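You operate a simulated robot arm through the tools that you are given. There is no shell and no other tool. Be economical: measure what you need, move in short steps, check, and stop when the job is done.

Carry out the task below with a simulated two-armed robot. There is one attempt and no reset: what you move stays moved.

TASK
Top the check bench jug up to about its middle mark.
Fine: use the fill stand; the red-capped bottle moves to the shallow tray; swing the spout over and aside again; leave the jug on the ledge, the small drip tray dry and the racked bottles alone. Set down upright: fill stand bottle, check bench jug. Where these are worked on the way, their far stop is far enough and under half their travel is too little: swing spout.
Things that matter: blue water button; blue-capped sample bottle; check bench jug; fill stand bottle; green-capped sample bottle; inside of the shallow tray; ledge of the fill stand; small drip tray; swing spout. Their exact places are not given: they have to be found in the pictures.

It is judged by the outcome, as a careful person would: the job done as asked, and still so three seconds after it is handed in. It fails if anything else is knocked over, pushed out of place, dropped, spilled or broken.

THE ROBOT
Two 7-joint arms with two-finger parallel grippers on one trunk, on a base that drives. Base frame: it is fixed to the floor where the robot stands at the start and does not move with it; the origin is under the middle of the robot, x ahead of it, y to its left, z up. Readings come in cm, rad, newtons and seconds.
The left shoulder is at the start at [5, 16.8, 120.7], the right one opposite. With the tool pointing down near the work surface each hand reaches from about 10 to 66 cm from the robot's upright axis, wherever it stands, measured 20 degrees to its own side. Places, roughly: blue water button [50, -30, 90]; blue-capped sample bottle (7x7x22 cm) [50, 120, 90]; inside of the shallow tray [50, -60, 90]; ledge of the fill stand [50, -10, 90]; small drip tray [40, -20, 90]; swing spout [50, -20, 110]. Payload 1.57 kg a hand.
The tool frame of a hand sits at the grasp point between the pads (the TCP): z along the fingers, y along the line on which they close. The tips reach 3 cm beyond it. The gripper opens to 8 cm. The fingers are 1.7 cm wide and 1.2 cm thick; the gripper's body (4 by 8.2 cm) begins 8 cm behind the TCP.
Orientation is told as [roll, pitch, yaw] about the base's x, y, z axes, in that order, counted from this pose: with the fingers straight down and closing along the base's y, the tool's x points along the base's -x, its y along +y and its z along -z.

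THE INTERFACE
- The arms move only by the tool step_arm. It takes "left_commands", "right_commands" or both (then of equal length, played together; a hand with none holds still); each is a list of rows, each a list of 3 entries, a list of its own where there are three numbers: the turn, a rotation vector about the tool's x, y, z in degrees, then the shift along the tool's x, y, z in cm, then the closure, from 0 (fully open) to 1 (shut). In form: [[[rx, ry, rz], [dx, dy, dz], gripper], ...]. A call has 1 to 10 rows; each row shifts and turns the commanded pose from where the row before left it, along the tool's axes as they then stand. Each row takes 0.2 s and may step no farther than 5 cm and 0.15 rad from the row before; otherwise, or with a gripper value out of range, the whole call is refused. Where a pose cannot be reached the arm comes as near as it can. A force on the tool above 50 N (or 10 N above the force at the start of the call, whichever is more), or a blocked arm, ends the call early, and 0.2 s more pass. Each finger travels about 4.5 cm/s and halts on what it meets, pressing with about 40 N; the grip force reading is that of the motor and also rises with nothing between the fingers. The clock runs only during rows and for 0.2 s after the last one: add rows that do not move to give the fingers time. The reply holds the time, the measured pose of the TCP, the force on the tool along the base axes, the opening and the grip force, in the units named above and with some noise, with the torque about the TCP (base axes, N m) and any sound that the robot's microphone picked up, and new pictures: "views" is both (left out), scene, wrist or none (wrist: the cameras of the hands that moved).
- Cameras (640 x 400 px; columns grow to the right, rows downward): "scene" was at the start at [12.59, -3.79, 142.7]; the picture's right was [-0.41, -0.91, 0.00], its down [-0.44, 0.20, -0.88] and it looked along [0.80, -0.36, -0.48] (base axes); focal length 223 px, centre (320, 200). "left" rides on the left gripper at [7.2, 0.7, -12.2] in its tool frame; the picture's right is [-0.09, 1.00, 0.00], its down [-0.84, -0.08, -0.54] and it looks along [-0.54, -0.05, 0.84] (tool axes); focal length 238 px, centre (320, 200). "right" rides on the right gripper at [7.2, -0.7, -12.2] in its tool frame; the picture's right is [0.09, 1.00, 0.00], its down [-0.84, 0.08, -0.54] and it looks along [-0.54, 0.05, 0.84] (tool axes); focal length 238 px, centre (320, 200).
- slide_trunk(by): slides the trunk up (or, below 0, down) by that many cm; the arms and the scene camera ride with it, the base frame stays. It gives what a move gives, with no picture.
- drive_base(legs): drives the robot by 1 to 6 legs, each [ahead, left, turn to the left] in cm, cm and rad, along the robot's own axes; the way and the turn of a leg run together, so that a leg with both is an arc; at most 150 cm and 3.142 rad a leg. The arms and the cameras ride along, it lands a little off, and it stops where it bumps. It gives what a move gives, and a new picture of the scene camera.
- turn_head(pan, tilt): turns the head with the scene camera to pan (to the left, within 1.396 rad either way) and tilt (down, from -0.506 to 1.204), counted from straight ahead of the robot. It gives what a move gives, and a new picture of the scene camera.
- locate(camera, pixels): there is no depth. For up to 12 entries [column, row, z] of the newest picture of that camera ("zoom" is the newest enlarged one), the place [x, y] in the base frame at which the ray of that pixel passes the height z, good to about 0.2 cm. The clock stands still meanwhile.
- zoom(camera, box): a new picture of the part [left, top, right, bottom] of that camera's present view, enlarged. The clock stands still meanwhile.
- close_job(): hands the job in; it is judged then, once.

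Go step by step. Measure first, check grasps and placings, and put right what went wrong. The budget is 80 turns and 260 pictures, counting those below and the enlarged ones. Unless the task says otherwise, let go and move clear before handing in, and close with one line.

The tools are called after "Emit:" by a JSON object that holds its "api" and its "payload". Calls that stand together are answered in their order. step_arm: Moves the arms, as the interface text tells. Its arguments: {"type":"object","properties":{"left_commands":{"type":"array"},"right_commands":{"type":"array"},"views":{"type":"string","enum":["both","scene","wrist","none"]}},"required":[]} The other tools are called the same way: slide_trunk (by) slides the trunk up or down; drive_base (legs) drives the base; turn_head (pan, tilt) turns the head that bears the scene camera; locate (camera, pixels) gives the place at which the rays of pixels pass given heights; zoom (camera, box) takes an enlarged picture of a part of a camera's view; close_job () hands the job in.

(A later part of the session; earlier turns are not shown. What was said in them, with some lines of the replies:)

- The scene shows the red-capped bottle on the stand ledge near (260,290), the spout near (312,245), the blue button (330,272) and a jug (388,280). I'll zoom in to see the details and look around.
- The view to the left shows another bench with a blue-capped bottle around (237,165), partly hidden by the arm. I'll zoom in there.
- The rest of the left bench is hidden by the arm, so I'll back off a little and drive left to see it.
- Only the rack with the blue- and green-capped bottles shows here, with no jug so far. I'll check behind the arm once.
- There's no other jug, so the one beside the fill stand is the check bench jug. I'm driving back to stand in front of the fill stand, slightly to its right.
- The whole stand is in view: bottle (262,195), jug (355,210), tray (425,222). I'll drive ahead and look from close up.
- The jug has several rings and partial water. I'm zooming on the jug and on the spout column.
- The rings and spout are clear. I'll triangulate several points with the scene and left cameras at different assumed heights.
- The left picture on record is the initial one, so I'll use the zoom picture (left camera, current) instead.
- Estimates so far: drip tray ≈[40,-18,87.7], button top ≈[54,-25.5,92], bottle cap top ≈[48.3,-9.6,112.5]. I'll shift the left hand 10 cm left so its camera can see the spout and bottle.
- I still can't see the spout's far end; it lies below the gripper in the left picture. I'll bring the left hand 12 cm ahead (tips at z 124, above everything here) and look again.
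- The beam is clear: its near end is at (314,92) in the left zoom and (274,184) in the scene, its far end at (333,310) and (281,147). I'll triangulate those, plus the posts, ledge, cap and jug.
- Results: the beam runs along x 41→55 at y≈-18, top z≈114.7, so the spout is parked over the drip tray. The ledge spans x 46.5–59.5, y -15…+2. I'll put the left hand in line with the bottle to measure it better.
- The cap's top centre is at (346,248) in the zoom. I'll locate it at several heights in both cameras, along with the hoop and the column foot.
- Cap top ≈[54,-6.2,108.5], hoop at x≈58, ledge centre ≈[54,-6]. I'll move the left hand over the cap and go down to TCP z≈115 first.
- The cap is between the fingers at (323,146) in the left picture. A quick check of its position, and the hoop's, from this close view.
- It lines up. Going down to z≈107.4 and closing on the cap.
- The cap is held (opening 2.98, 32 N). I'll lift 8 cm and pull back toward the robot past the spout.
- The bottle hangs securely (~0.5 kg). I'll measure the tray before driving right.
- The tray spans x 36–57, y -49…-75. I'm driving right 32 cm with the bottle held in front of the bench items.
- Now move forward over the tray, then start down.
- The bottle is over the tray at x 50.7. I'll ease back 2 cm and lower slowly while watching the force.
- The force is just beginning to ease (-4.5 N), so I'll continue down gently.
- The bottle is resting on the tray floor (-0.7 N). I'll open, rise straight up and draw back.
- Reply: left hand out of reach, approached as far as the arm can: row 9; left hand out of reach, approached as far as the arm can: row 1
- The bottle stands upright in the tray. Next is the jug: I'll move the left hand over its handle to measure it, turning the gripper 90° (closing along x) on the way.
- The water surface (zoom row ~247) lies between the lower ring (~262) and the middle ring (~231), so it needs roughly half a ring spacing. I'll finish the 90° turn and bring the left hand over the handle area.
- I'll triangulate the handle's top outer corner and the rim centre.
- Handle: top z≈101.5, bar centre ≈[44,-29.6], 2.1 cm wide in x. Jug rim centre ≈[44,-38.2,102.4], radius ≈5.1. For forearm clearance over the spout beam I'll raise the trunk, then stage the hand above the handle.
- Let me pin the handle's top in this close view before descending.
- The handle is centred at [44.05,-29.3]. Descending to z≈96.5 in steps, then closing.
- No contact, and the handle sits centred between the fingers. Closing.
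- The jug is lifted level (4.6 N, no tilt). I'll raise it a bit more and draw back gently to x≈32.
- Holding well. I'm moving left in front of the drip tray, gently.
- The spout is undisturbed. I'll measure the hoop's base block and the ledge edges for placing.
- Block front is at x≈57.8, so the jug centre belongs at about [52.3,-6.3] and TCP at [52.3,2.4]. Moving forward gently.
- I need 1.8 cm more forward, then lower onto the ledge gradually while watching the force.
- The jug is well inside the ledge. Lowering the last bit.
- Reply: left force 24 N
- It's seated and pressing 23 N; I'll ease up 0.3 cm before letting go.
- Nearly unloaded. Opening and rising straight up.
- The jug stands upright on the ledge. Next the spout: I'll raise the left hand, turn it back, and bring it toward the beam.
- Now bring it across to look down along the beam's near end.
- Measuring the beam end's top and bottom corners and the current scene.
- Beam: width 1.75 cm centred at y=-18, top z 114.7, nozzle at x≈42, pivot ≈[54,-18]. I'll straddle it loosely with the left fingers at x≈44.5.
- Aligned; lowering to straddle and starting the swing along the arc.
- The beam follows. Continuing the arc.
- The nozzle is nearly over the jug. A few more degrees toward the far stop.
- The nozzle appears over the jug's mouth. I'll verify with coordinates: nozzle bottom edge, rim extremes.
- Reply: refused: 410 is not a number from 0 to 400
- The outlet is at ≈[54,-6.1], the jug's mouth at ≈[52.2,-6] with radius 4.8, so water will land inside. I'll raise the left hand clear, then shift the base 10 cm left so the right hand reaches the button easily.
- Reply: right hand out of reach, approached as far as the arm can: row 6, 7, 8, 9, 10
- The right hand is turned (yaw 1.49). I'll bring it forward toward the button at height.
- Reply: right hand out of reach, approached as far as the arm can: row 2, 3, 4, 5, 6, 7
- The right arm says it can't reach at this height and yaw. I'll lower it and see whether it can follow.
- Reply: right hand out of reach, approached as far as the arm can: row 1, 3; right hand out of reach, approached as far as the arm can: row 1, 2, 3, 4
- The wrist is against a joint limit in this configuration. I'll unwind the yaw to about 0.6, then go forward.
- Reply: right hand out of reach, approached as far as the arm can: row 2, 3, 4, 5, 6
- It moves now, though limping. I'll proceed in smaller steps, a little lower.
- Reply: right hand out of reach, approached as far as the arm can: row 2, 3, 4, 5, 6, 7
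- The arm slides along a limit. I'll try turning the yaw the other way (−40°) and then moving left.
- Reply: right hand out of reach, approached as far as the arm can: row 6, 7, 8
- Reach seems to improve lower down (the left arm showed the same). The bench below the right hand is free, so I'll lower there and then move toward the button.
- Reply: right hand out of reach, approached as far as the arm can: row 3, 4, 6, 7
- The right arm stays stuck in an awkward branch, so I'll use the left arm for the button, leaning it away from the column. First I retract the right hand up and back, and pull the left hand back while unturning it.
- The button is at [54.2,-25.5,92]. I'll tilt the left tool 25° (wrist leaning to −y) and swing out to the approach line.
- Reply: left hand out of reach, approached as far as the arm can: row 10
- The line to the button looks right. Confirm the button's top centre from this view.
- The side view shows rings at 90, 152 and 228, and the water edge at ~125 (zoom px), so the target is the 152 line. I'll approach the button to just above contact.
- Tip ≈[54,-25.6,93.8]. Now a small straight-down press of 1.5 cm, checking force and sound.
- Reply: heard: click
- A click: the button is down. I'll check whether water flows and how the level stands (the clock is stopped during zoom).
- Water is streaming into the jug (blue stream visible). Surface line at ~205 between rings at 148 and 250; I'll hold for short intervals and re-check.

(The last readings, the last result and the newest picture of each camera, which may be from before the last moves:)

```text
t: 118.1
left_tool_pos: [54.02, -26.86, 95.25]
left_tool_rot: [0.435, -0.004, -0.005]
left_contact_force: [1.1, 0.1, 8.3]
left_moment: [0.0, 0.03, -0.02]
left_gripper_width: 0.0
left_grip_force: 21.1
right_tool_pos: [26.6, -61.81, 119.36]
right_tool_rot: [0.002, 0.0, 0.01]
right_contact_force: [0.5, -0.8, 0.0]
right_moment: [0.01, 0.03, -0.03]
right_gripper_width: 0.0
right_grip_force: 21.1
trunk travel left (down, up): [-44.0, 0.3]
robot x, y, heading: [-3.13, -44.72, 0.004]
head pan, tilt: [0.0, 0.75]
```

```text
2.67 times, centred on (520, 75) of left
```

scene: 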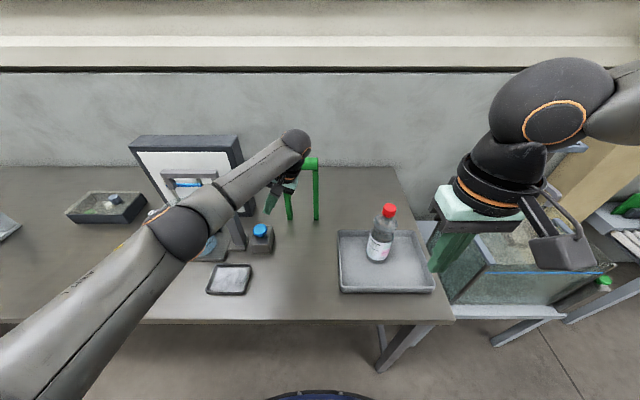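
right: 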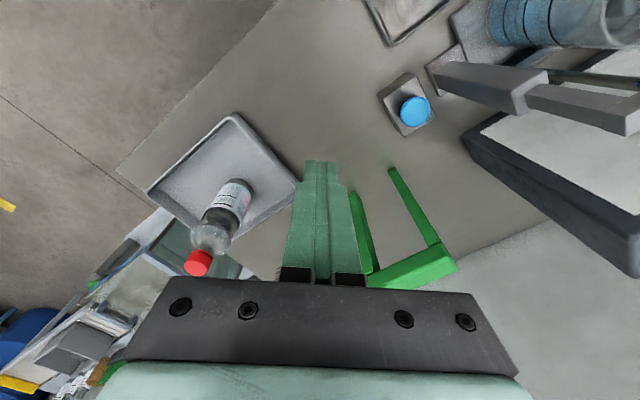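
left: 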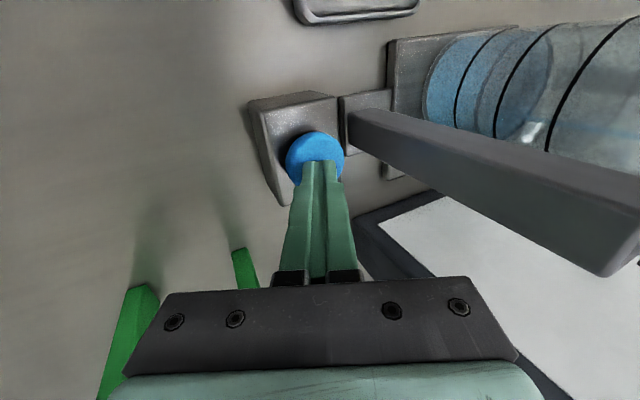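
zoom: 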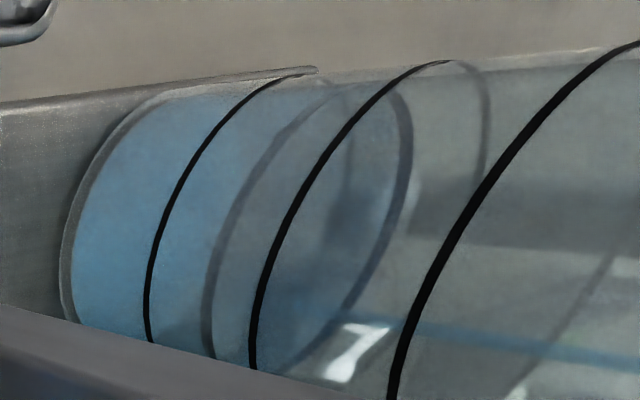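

The surface moved from ~203 to ~209 in 0.6 s, so about 3.5–4 s more is needed. Holding 2 s and checking.

Emit:
{"api": "step_arm", "payload": {"left_commands": [[[0, 0, 0], [0, 0, 0], 1], [[0, 0, 0], [0, 0, 0], 1], [[0, 0, 0], [0, 0, 0], 1], [[0, 0, 0], [0, 0, 0], 1], [[0, 0, 0], [0, 0, 0], 1], [[0, 0, 0], [0, 0, 0], 1], [[0, 0, 0], [0, 0, 0], 1], [[0, 0, 0], [0, 0, 0], 1], [[0, 0, 0], [0, 0, 0], 1]], "views": "none"}}

Emit:
{"api": "zoom", "payload": {"camera": "left", "box": [400, 0, 640, 150]}}

```text
t: 120.1
left_tool_pos: [53.95, -26.98, 95.32]
left_tool_rot: [0.437, -0.003, -0.005]
left_contact_force: [1.5, -0.1, 11.2]
left_moment: [0.04, 0.04, -0.03]
left_gripper_width: 0.04
left_grip_force: 20.7
right_tool_pos: [26.7, -61.86, 119.5]
right_tool_rot: [0.001, 0.0, 0.009]
right_contact_force: [-0.6, -0.3, 0.3]
right_moment: [0.04, 0.0, -0.04]
right_gripper_width: 0.0
right_grip_force: 20.9
trunk travel left (down, up): [-44.0, 0.3]
robot x, y, heading: [-2.95, -44.23, 0.001]
head pan, tilt: [0.0, 0.75]
```

```text
2.67 times, centred on (520, 75) of left
```

zoom: 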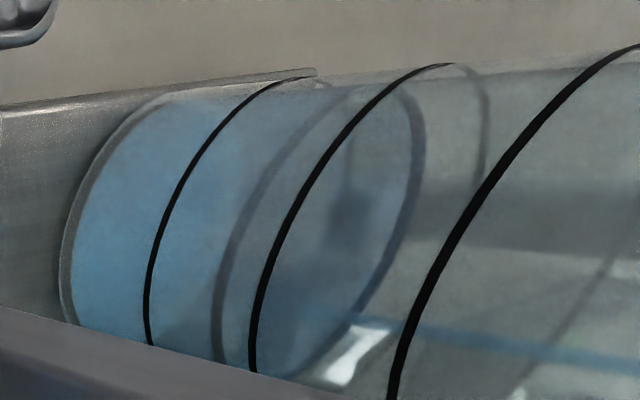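

The level rises ~5 px/s on the near side (now ~219, target 250). Holding about 4 s more in two calls.

Emit:
{"api": "step_arm", "payload": {"left_commands": [[[0, 0, 0], [0, 0, 0], 1], [[0, 0, 0], [0, 0, 0], 1], [[0, 0, 0], [0, 0, 0], 1], [[0, 0, 0], [0, 0, 0], 1], [[0, 0, 0], [0, 0, 0], 1], [[0, 0, 0], [0, 0, 0], 1], [[0, 0, 0], [0, 0, 0], 1], [[0, 0, 0], [0, 0, 0], 1], [[0, 0, 0], [0, 0, 0], 1], [[0, 0, 0], [0, 0, 0], 1]], "views": "none"}}

Emit:
{"api": "step_arm", "payload": {"left_commands": [[[0, 0, 0], [0, 0, 0], 1], [[0, 0, 0], [0, 0, 0], 1], [[0, 0, 0], [0, 0, 0], 1], [[0, 0, 0], [0, 0, 0], 1], [[0, 0, 0], [0, 0, 0], 1], [[0, 0, 0], [0, 0, 0], 1], [[0, 0, 0], [0, 0, 0], 1]], "views": "none"}}

Emit:
{"api": "zoom", "payload": {"camera": "left", "box": [400, 0, 640, 150]}}

```text
t: 122.3
left_tool_pos: [54.01, -26.99, 95.26]
left_tool_rot: [0.435, -0.002, -0.004]
left_contact_force: [-0.3, -0.3, 11.3]
left_moment: [0.03, 0.08, -0.02]
left_gripper_width: 0.01
left_grip_force: 20.9
right_tool_pos: [26.72, -61.75, 119.39]
right_tool_rot: [0.002, 0.001, 0.008]
right_contact_force: [0.3, -1.0, 0.6]
right_moment: [0.01, 0.02, 0.0]
right_gripper_width: 0.02
right_grip_force: 21.2
trunk travel left (down, up): [-44.0, 0.3]
robot x, y, heading: [-2.98, -44.54, 0.002]
head pan, tilt: [0.0, 0.75]
```

```text
t: 123.9
left_tool_pos: [54.02, -26.99, 95.17]
left_tool_rot: [0.437, -0.002, -0.007]
left_contact_force: [-0.8, 0.4, 12.2]
left_moment: [0.06, 0.06, 0.0]
left_gripper_width: 0.03
left_grip_force: 21.3
right_tool_pos: [26.63, -61.77, 119.5]
right_tool_rot: [0.001, 0.0, 0.008]
right_contact_force: [0.4, -0.8, -0.6]
right_moment: [0.01, -0.01, 0.04]
right_gripper_width: 0.01
right_grip_force: 21.4
trunk travel left (down, up): [-44.0, 0.3]
robot x, y, heading: [-3.22, -44.72, 0.004]
head pan, tilt: [0.0, 0.75]
```

```text
2.67 times, centred on (520, 75) of left
```

zoom: 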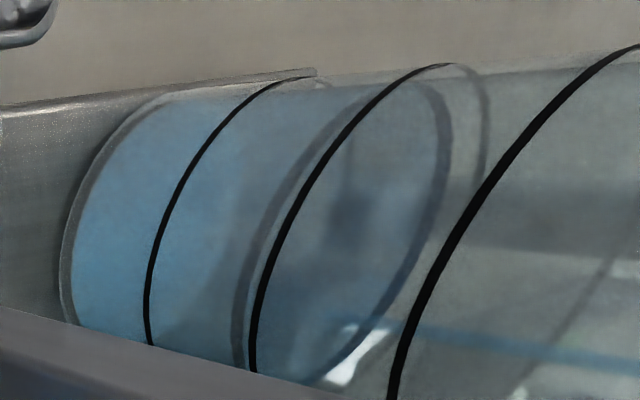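

Using ellipse centres (ring 1 ≈250, ring 2 ≈369, water ≈342, rising 5.8/s), about 4.5 s remain. Holding 3.8 s, then checking.

Emit:
{"api": "step_arm", "payload": {"left_commands": [[[0, 0, 0], [0, 0, 0], 1], [[0, 0, 0], [0, 0, 0], 1], [[0, 0, 0], [0, 0, 0], 1], [[0, 0, 0], [0, 0, 0], 1], [[0, 0, 0], [0, 0, 0], 1], [[0, 0, 0], [0, 0, 0], 1], [[0, 0, 0], [0, 0, 0], 1], [[0, 0, 0], [0, 0, 0], 1], [[0, 0, 0], [0, 0, 0], 1], [[0, 0, 0], [0, 0, 0], 1]], "views": "none"}}

Emit:
{"api": "step_arm", "payload": {"left_commands": [[[0, 0, 0], [0, 0, 0], 1], [[0, 0, 0], [0, 0, 0], 1], [[0, 0, 0], [0, 0, 0], 1], [[0, 0, 0], [0, 0, 0], 1], [[0, 0, 0], [0, 0, 0], 1], [[0, 0, 0], [0, 0, 0], 1], [[0, 0, 0], [0, 0, 0], 1]], "views": "none"}}

Emit:
{"api": "zoom", "payload": {"camera": "left", "box": [400, 0, 640, 150]}}

```text
t: 126.1
left_tool_pos: [53.93, -26.82, 95.29]
left_tool_rot: [0.436, -0.003, -0.005]
left_contact_force: [0.4, -0.8, 11.8]
left_moment: [-0.01, 0.08, 0.01]
left_gripper_width: 0.0
left_grip_force: 21.3
right_tool_pos: [26.69, -61.76, 119.41]
right_tool_rot: [0.001, 0.0, 0.008]
right_contact_force: [-0.3, 0.0, 0.2]
right_moment: [-0.02, 0.01, -0.04]
right_gripper_width: 0.0
right_grip_force: 21.1
trunk travel left (down, up): [-44.0, 0.3]
robot x, y, heading: [-2.94, -44.62, 0.008]
head pan, tilt: [0.0, 0.75]
```

```text
t: 127.7
left_tool_pos: [54.04, -27.01, 95.28]
left_tool_rot: [0.438, 0.0, -0.005]
left_contact_force: [0.7, -0.4, 11.8]
left_moment: [0.03, 0.04, 0.01]
left_gripper_width: 0.0
left_grip_force: 21.3
right_tool_pos: [26.69, -61.8, 119.4]
right_tool_rot: [0.002, -0.001, 0.008]
right_contact_force: [-0.2, 0.1, -0.5]
right_moment: [0.02, -0.01, 0.01]
right_gripper_width: 0.0
right_grip_force: 21.6
trunk travel left (down, up): [-44.0, 0.3]
robot x, y, heading: [-2.96, -44.43, 0.007]
head pan, tilt: [0.0, 0.75]
```

```text
2.67 times, centred on (520, 75) of left
```

zoom: 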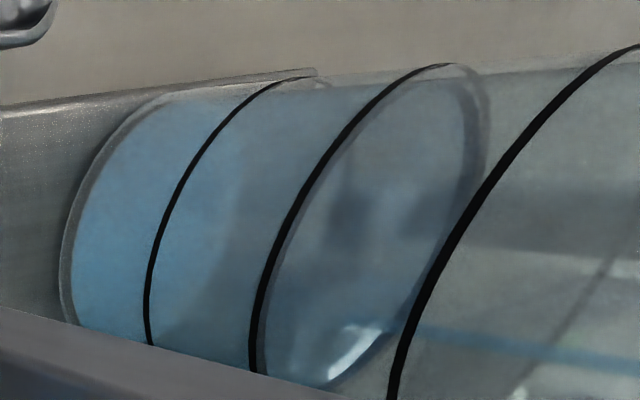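

The water surface now coincides with the middle ring (centre ≈370). Releasing the button now by backing off along the tool.

Emit:
{"api": "step_arm", "payload": {"left_commands": [[[0, 0, 0], [0, 0, -4], 1], [[0, 0, 0], [0, 0, -4], 1], [[0, 0, 0], [0, 0, 0], 1]], "views": "wrist"}}

Emit:
{"api": "zoom", "payload": {"camera": "left", "box": [380, 10, 640, 170]}}

Emit:
{"api": "zoom", "payload": {"camera": "scene", "box": [130, 140, 290, 280]}}

```text
t: 128.5
left_tool_pos: [53.92, -30.19, 102.46]
left_tool_rot: [0.436, 0.003, -0.005]
left_contact_force: [-0.4, 1.0, -0.1]
left_moment: [0.01, 0.04, -0.01]
left_gripper_width: 0.02
left_grip_force: 21.0
right_tool_pos: [26.92, -61.76, 119.47]
right_tool_rot: [0.002, -0.002, 0.009]
right_contact_force: [-0.6, 0.2, 0.0]
right_moment: [0.02, 0.04, -0.01]
right_gripper_width: 0.0
right_grip_force: 21.3
trunk travel left (down, up): [-44.0, 0.3]
robot x, y, heading: [-3.09, -44.61, 0.003]
head pan, tilt: [0.0, 0.75]
```

left: 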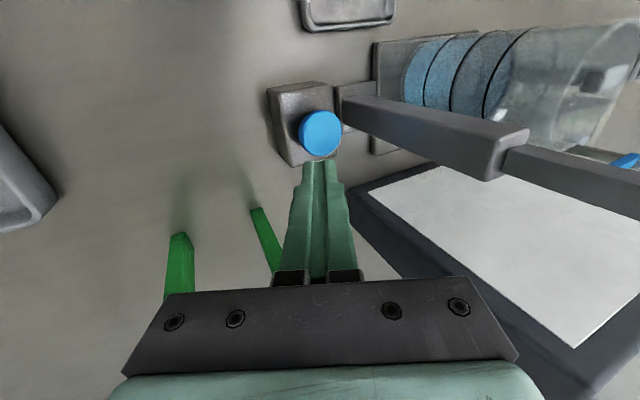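

```text
2.46 times, centred on (510, 90) of left
```

zoom: 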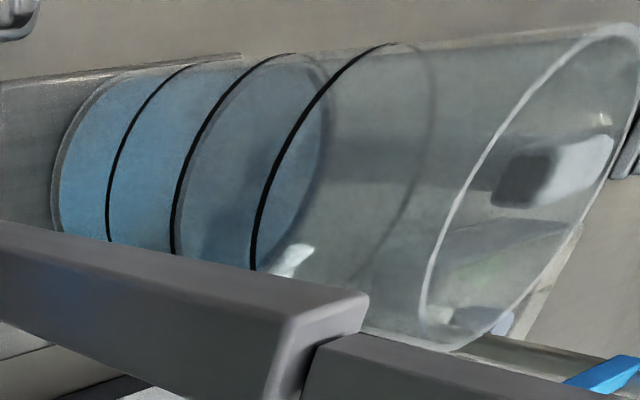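

```text
2.86 times, centred on (210, 210) of scene
```

zoom: 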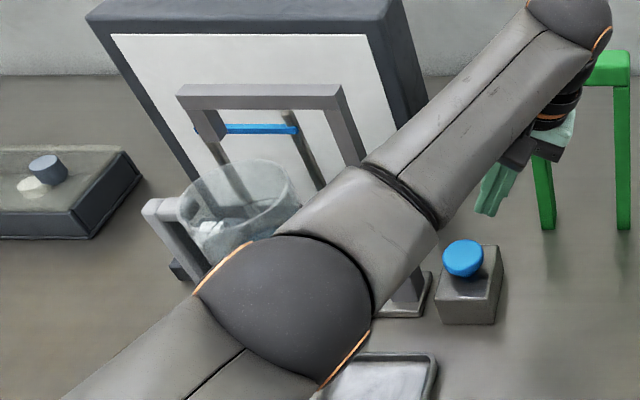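

The flow has stopped and the level sits at the middle ring. Now back the left arm out the way it came and straighten it.

Emit:
{"api": "step_arm", "payload": {"left_commands": [[[0, 0, 0], [0, 0, -4], 1], [[0, 0, 0], [0, 0, -4], 1], [[0, 0, 0], [4, 0, -3], 1], [[0, 0, 0], [4, 0, 0], 1], [[0, 0, 0], [4, 0, 0], 1], [[0, 0, 0], [0, 4, 0], 1], [[0, 0, 0], [0, 4, 0], 1], [[8.3, 0, 0], [0, 4, 0], 1], [[8.3, 0, 0], [0, 0, 0], 1], [[8.4, 0, 0], [0, 0, -2], 1]], "views": "none"}}

Emit:
{"api": "step_arm", "payload": {"left_commands": [[[0, 0, 0], [0, 0, -3], 0.6], [[0, 0, 8.5], [0, 0, 0], 0.6], [[0, 0, 8.5], [0, 0, 0], 0.6], [[0, 0, 8.5], [0, 0, 0], 0.6], [[0, 0, 8.5], [0, 0, 0], 0.6], [[0, 0, 8.5], [0, 0, 0], 0.6], [[0, 0, 8.5], [0, 0, 0], 0.6], [[0, 0, 8.5], [0, 0, 0], 0.6], [[0, 0, 8.5], [0, 0, 0], 0.6], [[0, 0, 8.5], [0, 0, 0], 0.6]], "views": "none"}}

Emit:
{"api": "drive_base", "payload": {"legs": [[0, 15, 0]]}}

```text
t: 130.7
left_tool_pos: [42.02, -24.17, 119.47]
left_tool_rot: [-0.002, 0.0, -0.006]
left_contact_force: [-0.1, 1.1, -0.5]
left_moment: [0.0, 0.01, 0.01]
left_gripper_width: 0.02
left_grip_force: 21.0
right_tool_pos: [26.88, -61.67, 119.42]
right_tool_rot: [0.0, 0.0, 0.007]
right_contact_force: [0.5, 0.1, -0.4]
right_moment: [0.01, 0.01, -0.03]
right_gripper_width: 0.0
right_grip_force: 21.1
trunk travel left (down, up): [-44.0, 0.3]
robot x, y, heading: [-3.36, -44.36, 0.008]
head pan, tilt: [0.0, 0.75]
```

```text
t: 132.9
left_tool_pos: [42.02, -24.32, 122.4]
left_tool_rot: [0.003, 0.0, -1.344]
left_contact_force: [0.2, 0.1, -0.2]
left_moment: [0.01, 0.02, -0.02]
left_gripper_width: 3.18
left_grip_force: 0.0
right_tool_pos: [26.81, -61.7, 119.36]
right_tool_rot: [0.003, 0.0, 0.008]
right_contact_force: [0.6, 0.7, 0.1]
right_moment: [0.02, 0.0, 0.02]
right_gripper_width: 0.02
right_grip_force: 21.9
trunk travel left (down, up): [-44.0, 0.3]
robot x, y, heading: [-3.1, -44.5, 0.003]
head pan, tilt: [0.0, 0.75]
```

```text
t: 134.8
left_tool_pos: [41.93, -9.25, 122.3]
left_tool_rot: [0.0, 0.001, -1.341]
left_contact_force: [0.0, 0.1, 0.4]
left_moment: [-0.01, 0.0, -0.01]
left_gripper_width: 3.19
left_grip_force: 0.1
right_tool_pos: [26.68, -46.71, 119.37]
right_tool_rot: [0.001, 0.003, 0.012]
right_contact_force: [-0.4, 0.4, -0.6]
right_moment: [-0.05, -0.02, 0.01]
right_gripper_width: 0.02
right_grip_force: 21.3
trunk travel left (down, up): [-44.0, 0.3]
robot x, y, heading: [-3.32, -29.65, 0.003]
head pan, tilt: [0.0, 0.75]
```

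scene: 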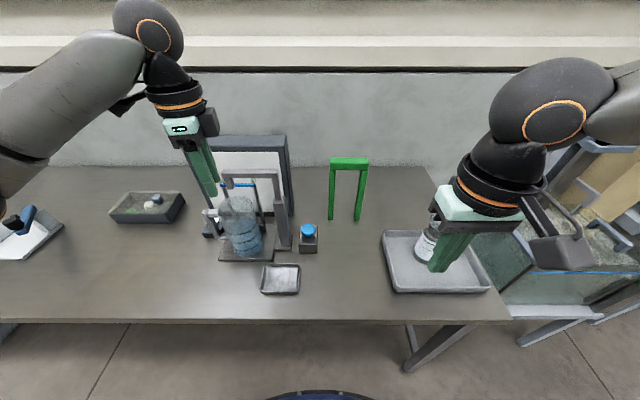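

Turning the remaining 13° and positioning above the beam at [54,-8.5].

Emit:
{"api": "step_arm", "payload": {"left_commands": [[[0, 0, 7], [0, 0, 0], 0.6], [[0, 0, 6.2], [0, 0, 0], 0.6], [[0, 0, 0], [0.7, 4, 0], 0.6], [[0, 0, 0], [0, 4, 0], 0.6], [[0, 0, 0], [0, 4, 0], 0.6], [[0, 0, 0], [0, 0, 0], 0.6]], "views": "wrist"}}

Emit:
{"api": "zoom", "payload": {"camera": "scene", "box": [190, 130, 330, 290]}}

```text
t: 136.2
left_tool_pos: [53.79, -8.55, 122.63]
left_tool_rot: [0.001, 0.0, -1.571]
left_contact_force: [-0.2, 0.3, 0.1]
left_moment: [-0.04, -0.01, 0.03]
left_gripper_width: 3.23
left_grip_force: 0.1
right_tool_pos: [26.64, -46.73, 119.4]
right_tool_rot: [-0.001, 0.0, 0.012]
right_contact_force: [-0.2, 0.2, 0.2]
right_moment: [0.03, -0.03, 0.0]
right_gripper_width: 0.0
right_grip_force: 21.0
trunk travel left (down, up): [-44.0, 0.3]
robot x, y, heading: [-3.0, -29.48, -0.001]
head pan, tilt: [0.0, 0.75]
```

left: 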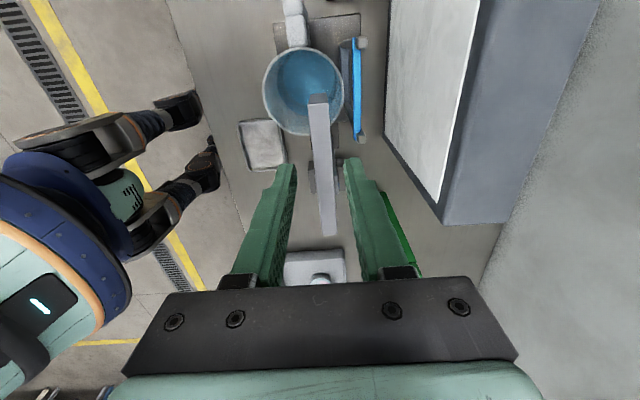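

```text
2.50 times, centred on (260, 210) of scene
```

zoom: 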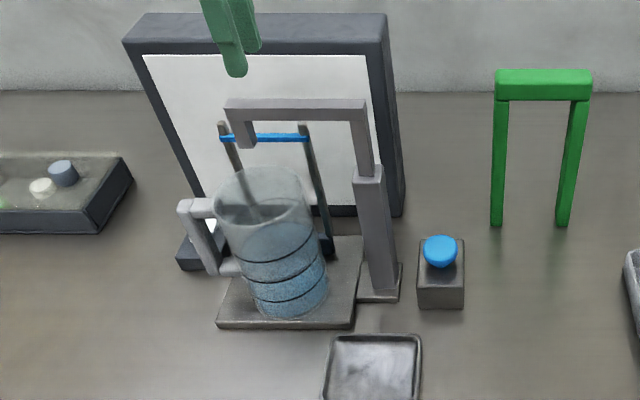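

The beam is between the fingers. Lowering and swinging it back along the arc.

Emit:
{"api": "step_arm", "payload": {"left_commands": [[[0, 0, 0], [0, 0.2, 4], 0.6], [[0, 0, 0], [0, 0, 4.1], 0.6], [[0, 0, 0], [0, 0, 0], 0.6], [[0, 0, -8.5], [-0.1, -1.4, 0], 0.6], [[0, 0, -8.5], [-0.1, -1.4, 0], 0.6], [[0, 0, -8.5], [-0.1, -1.4, 0], 0.6], [[0, 0, -8.5], [-0.1, -1.4, 0], 0.6], [[0, 0, -8.5], [-0.1, -1.4, 0], 0.6], [[0, 0, 0], [0, 0, 0], 0.6]], "views": "wrist"}}

Emit:
{"api": "step_arm", "payload": {"left_commands": [[[0, 0, -8.5], [-0.1, -1.4, 0], 0.6], [[0, 0, -8.5], [-0.1, -1.4, 0], 0.6], [[0, 0, -8.5], [-0.1, -1.4, 0], 0.6], [[0, 0, -8.5], [-0.1, -1.4, 0], 0.6], [[0, 0, -8.5], [-0.1, -1.4, 0], 0.6], [[0, 0, -4], [0, -0.8, 0], 0.6], [[0, 0, 0], [0, -0.4, 0], 0.6], [[0, 0, 0], [0, 0, 0], 0.6]], "views": "both"}}

```text
t: 138.2
left_tool_pos: [47.76, -10.96, 114.32]
left_tool_rot: [0.0, 0.001, -0.826]
left_contact_force: [0.1, -0.2, 0.4]
left_moment: [0.0, 0.02, -0.03]
left_gripper_width: 3.22
left_grip_force: 0.1
right_tool_pos: [26.78, -46.69, 119.37]
right_tool_rot: [0.003, -0.001, 0.009]
right_contact_force: [-0.1, 0.2, 0.0]
right_moment: [0.02, 0.01, -0.02]
right_gripper_width: 0.0
right_grip_force: 21.4
trunk travel left (down, up): [-44.0, 0.3]
robot x, y, heading: [-3.52, -29.66, 0.004]
head pan, tilt: [0.0, 0.75]
```

left: 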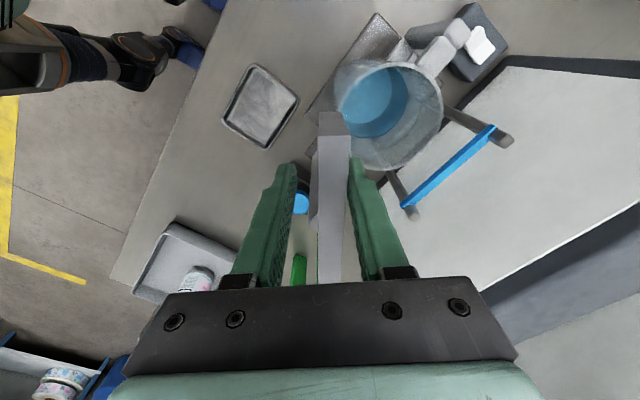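

```text
t: 140.0
left_tool_pos: [44.48, -18.33, 114.32]
left_tool_rot: [-0.002, -0.001, -0.017]
left_contact_force: [-0.3, 0.1, -0.3]
left_moment: [0.01, 0.0, -0.03]
left_gripper_width: 3.17
left_grip_force: 0.1
right_tool_pos: [26.77, -46.64, 119.39]
right_tool_rot: [0.003, 0.0, 0.01]
right_contact_force: [0.4, -0.1, 0.5]
right_moment: [0.03, -0.02, 0.03]
right_gripper_width: 0.0
right_grip_force: 21.3
trunk travel left (down, up): [-44.0, 0.3]
robot x, y, heading: [-3.15, -29.5, 0.009]
head pan, tilt: [0.0, 0.75]
```

scene: 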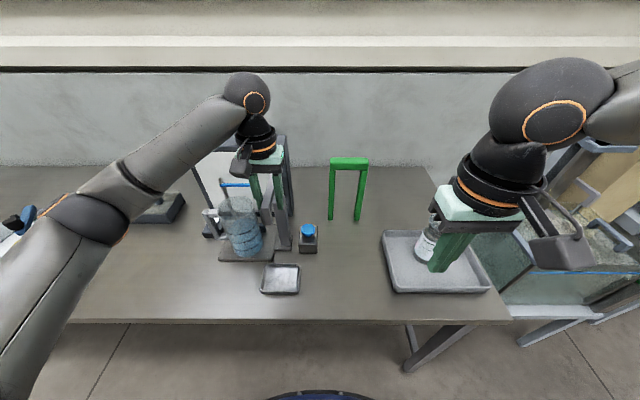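
left: 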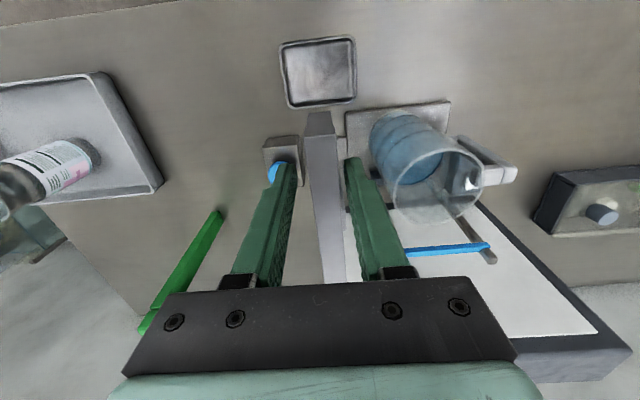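

The spout is back over its parked place. A slight last nudge, then re-centre, raise clear and move away.

Emit:
{"api": "step_arm", "payload": {"left_commands": [[[0, 0, 0], [0, -0.4, 0], 0.6], [[0, 0, 0], [0, 0, 0], 0.6], [[0, 0, 0], [0, 0.5, 0], 0.4], [[0, 0, 0], [0, 0, 0], 0.3], [[0, 0, 0], [0, 0, -3], 0.3], [[0, 0, 0], [0, 0, -4], 0.3], [[0, 0, 0], [0, 0, -3], 0.3], [[0, 0, 0], [4, 0, 0], 0.3], [[0, 0, 0], [4, 0, 0], 0.3], [[0, 0, 0], [4, 0, 0], 0.3]], "views": "none"}}

Emit:
{"api": "drive_base", "payload": {"legs": [[-15, 0, 0]]}}

Emit:
{"api": "zoom", "payload": {"camera": "scene", "box": [200, 120, 340, 260]}}

Emit:
{"api": "zoom", "payload": {"camera": "scene", "box": [320, 120, 540, 280]}}

```text
t: 142.2
left_tool_pos: [32.64, -18.02, 124.38]
left_tool_rot: [0.001, -0.001, -0.015]
left_contact_force: [1.1, 0.3, 0.2]
left_moment: [-0.01, -0.01, 0.03]
left_gripper_width: 5.59
left_grip_force: 0.1
right_tool_pos: [26.76, -46.62, 119.39]
right_tool_rot: [0.0, 0.001, 0.011]
right_contact_force: [-0.6, 0.1, 0.0]
right_moment: [0.01, -0.02, -0.04]
right_gripper_width: 0.0
right_grip_force: 21.0
trunk travel left (down, up): [-44.0, 0.3]
robot x, y, heading: [-2.62, -29.79, 0.004]
head pan, tilt: [0.0, 0.75]
```

```text
t: 143.6
left_tool_pos: [17.71, -18.06, 124.37]
left_tool_rot: [0.0, 0.001, -0.015]
left_contact_force: [0.4, -0.4, -0.3]
left_moment: [-0.01, -0.01, 0.04]
left_gripper_width: 5.62
left_grip_force: 0.1
right_tool_pos: [11.93, -46.73, 119.51]
right_tool_rot: [0.002, 0.001, 0.011]
right_contact_force: [-1.3, -0.4, -0.7]
right_moment: [0.03, 0.02, 0.04]
right_gripper_width: 0.01
right_grip_force: 21.5
trunk travel left (down, up): [-44.0, 0.3]
robot x, y, heading: [-18.16, -29.37, 0.0]
head pan, tilt: [0.0, 0.75]
```

scene: 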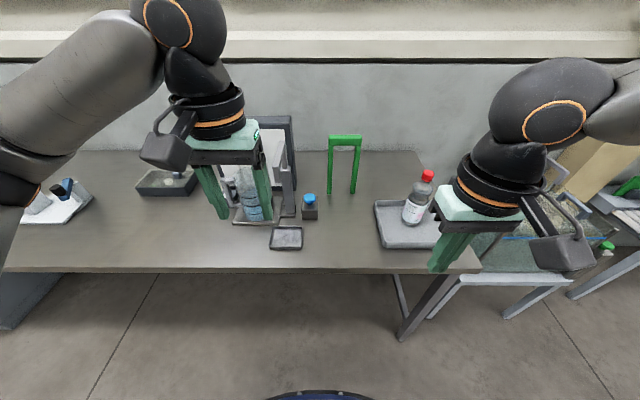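

```text
2.86 times, centred on (270, 190) of scene
```

zoom: 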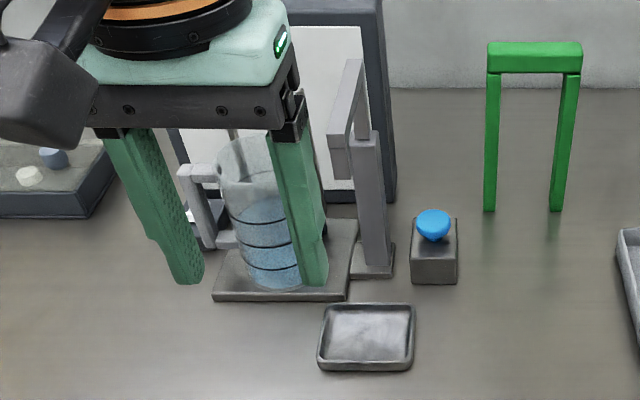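

```text
2.50 times, centred on (430, 200) of scene
```

zoom: 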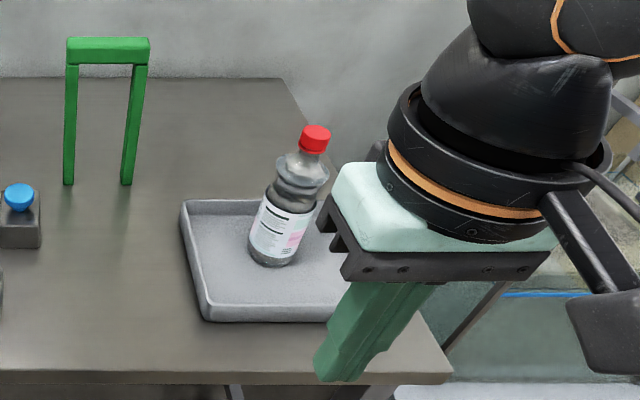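

The spout is parked over the dry drip tray, the jug stands on the ledge filled to its middle ring, the bottle is upright in the tray, and both hands are clear. Handing in.

Emit:
{"api": "close_job", "payload": {}}

```text
The job is handed in.
```

I topped the check bench jug up to about its middle mark and left it upright on the ledge. The red-capped bottle is upright in the shallow tray, the spout is swung aside again, the small drip tray looked dry, and I left the racked bottles alone.
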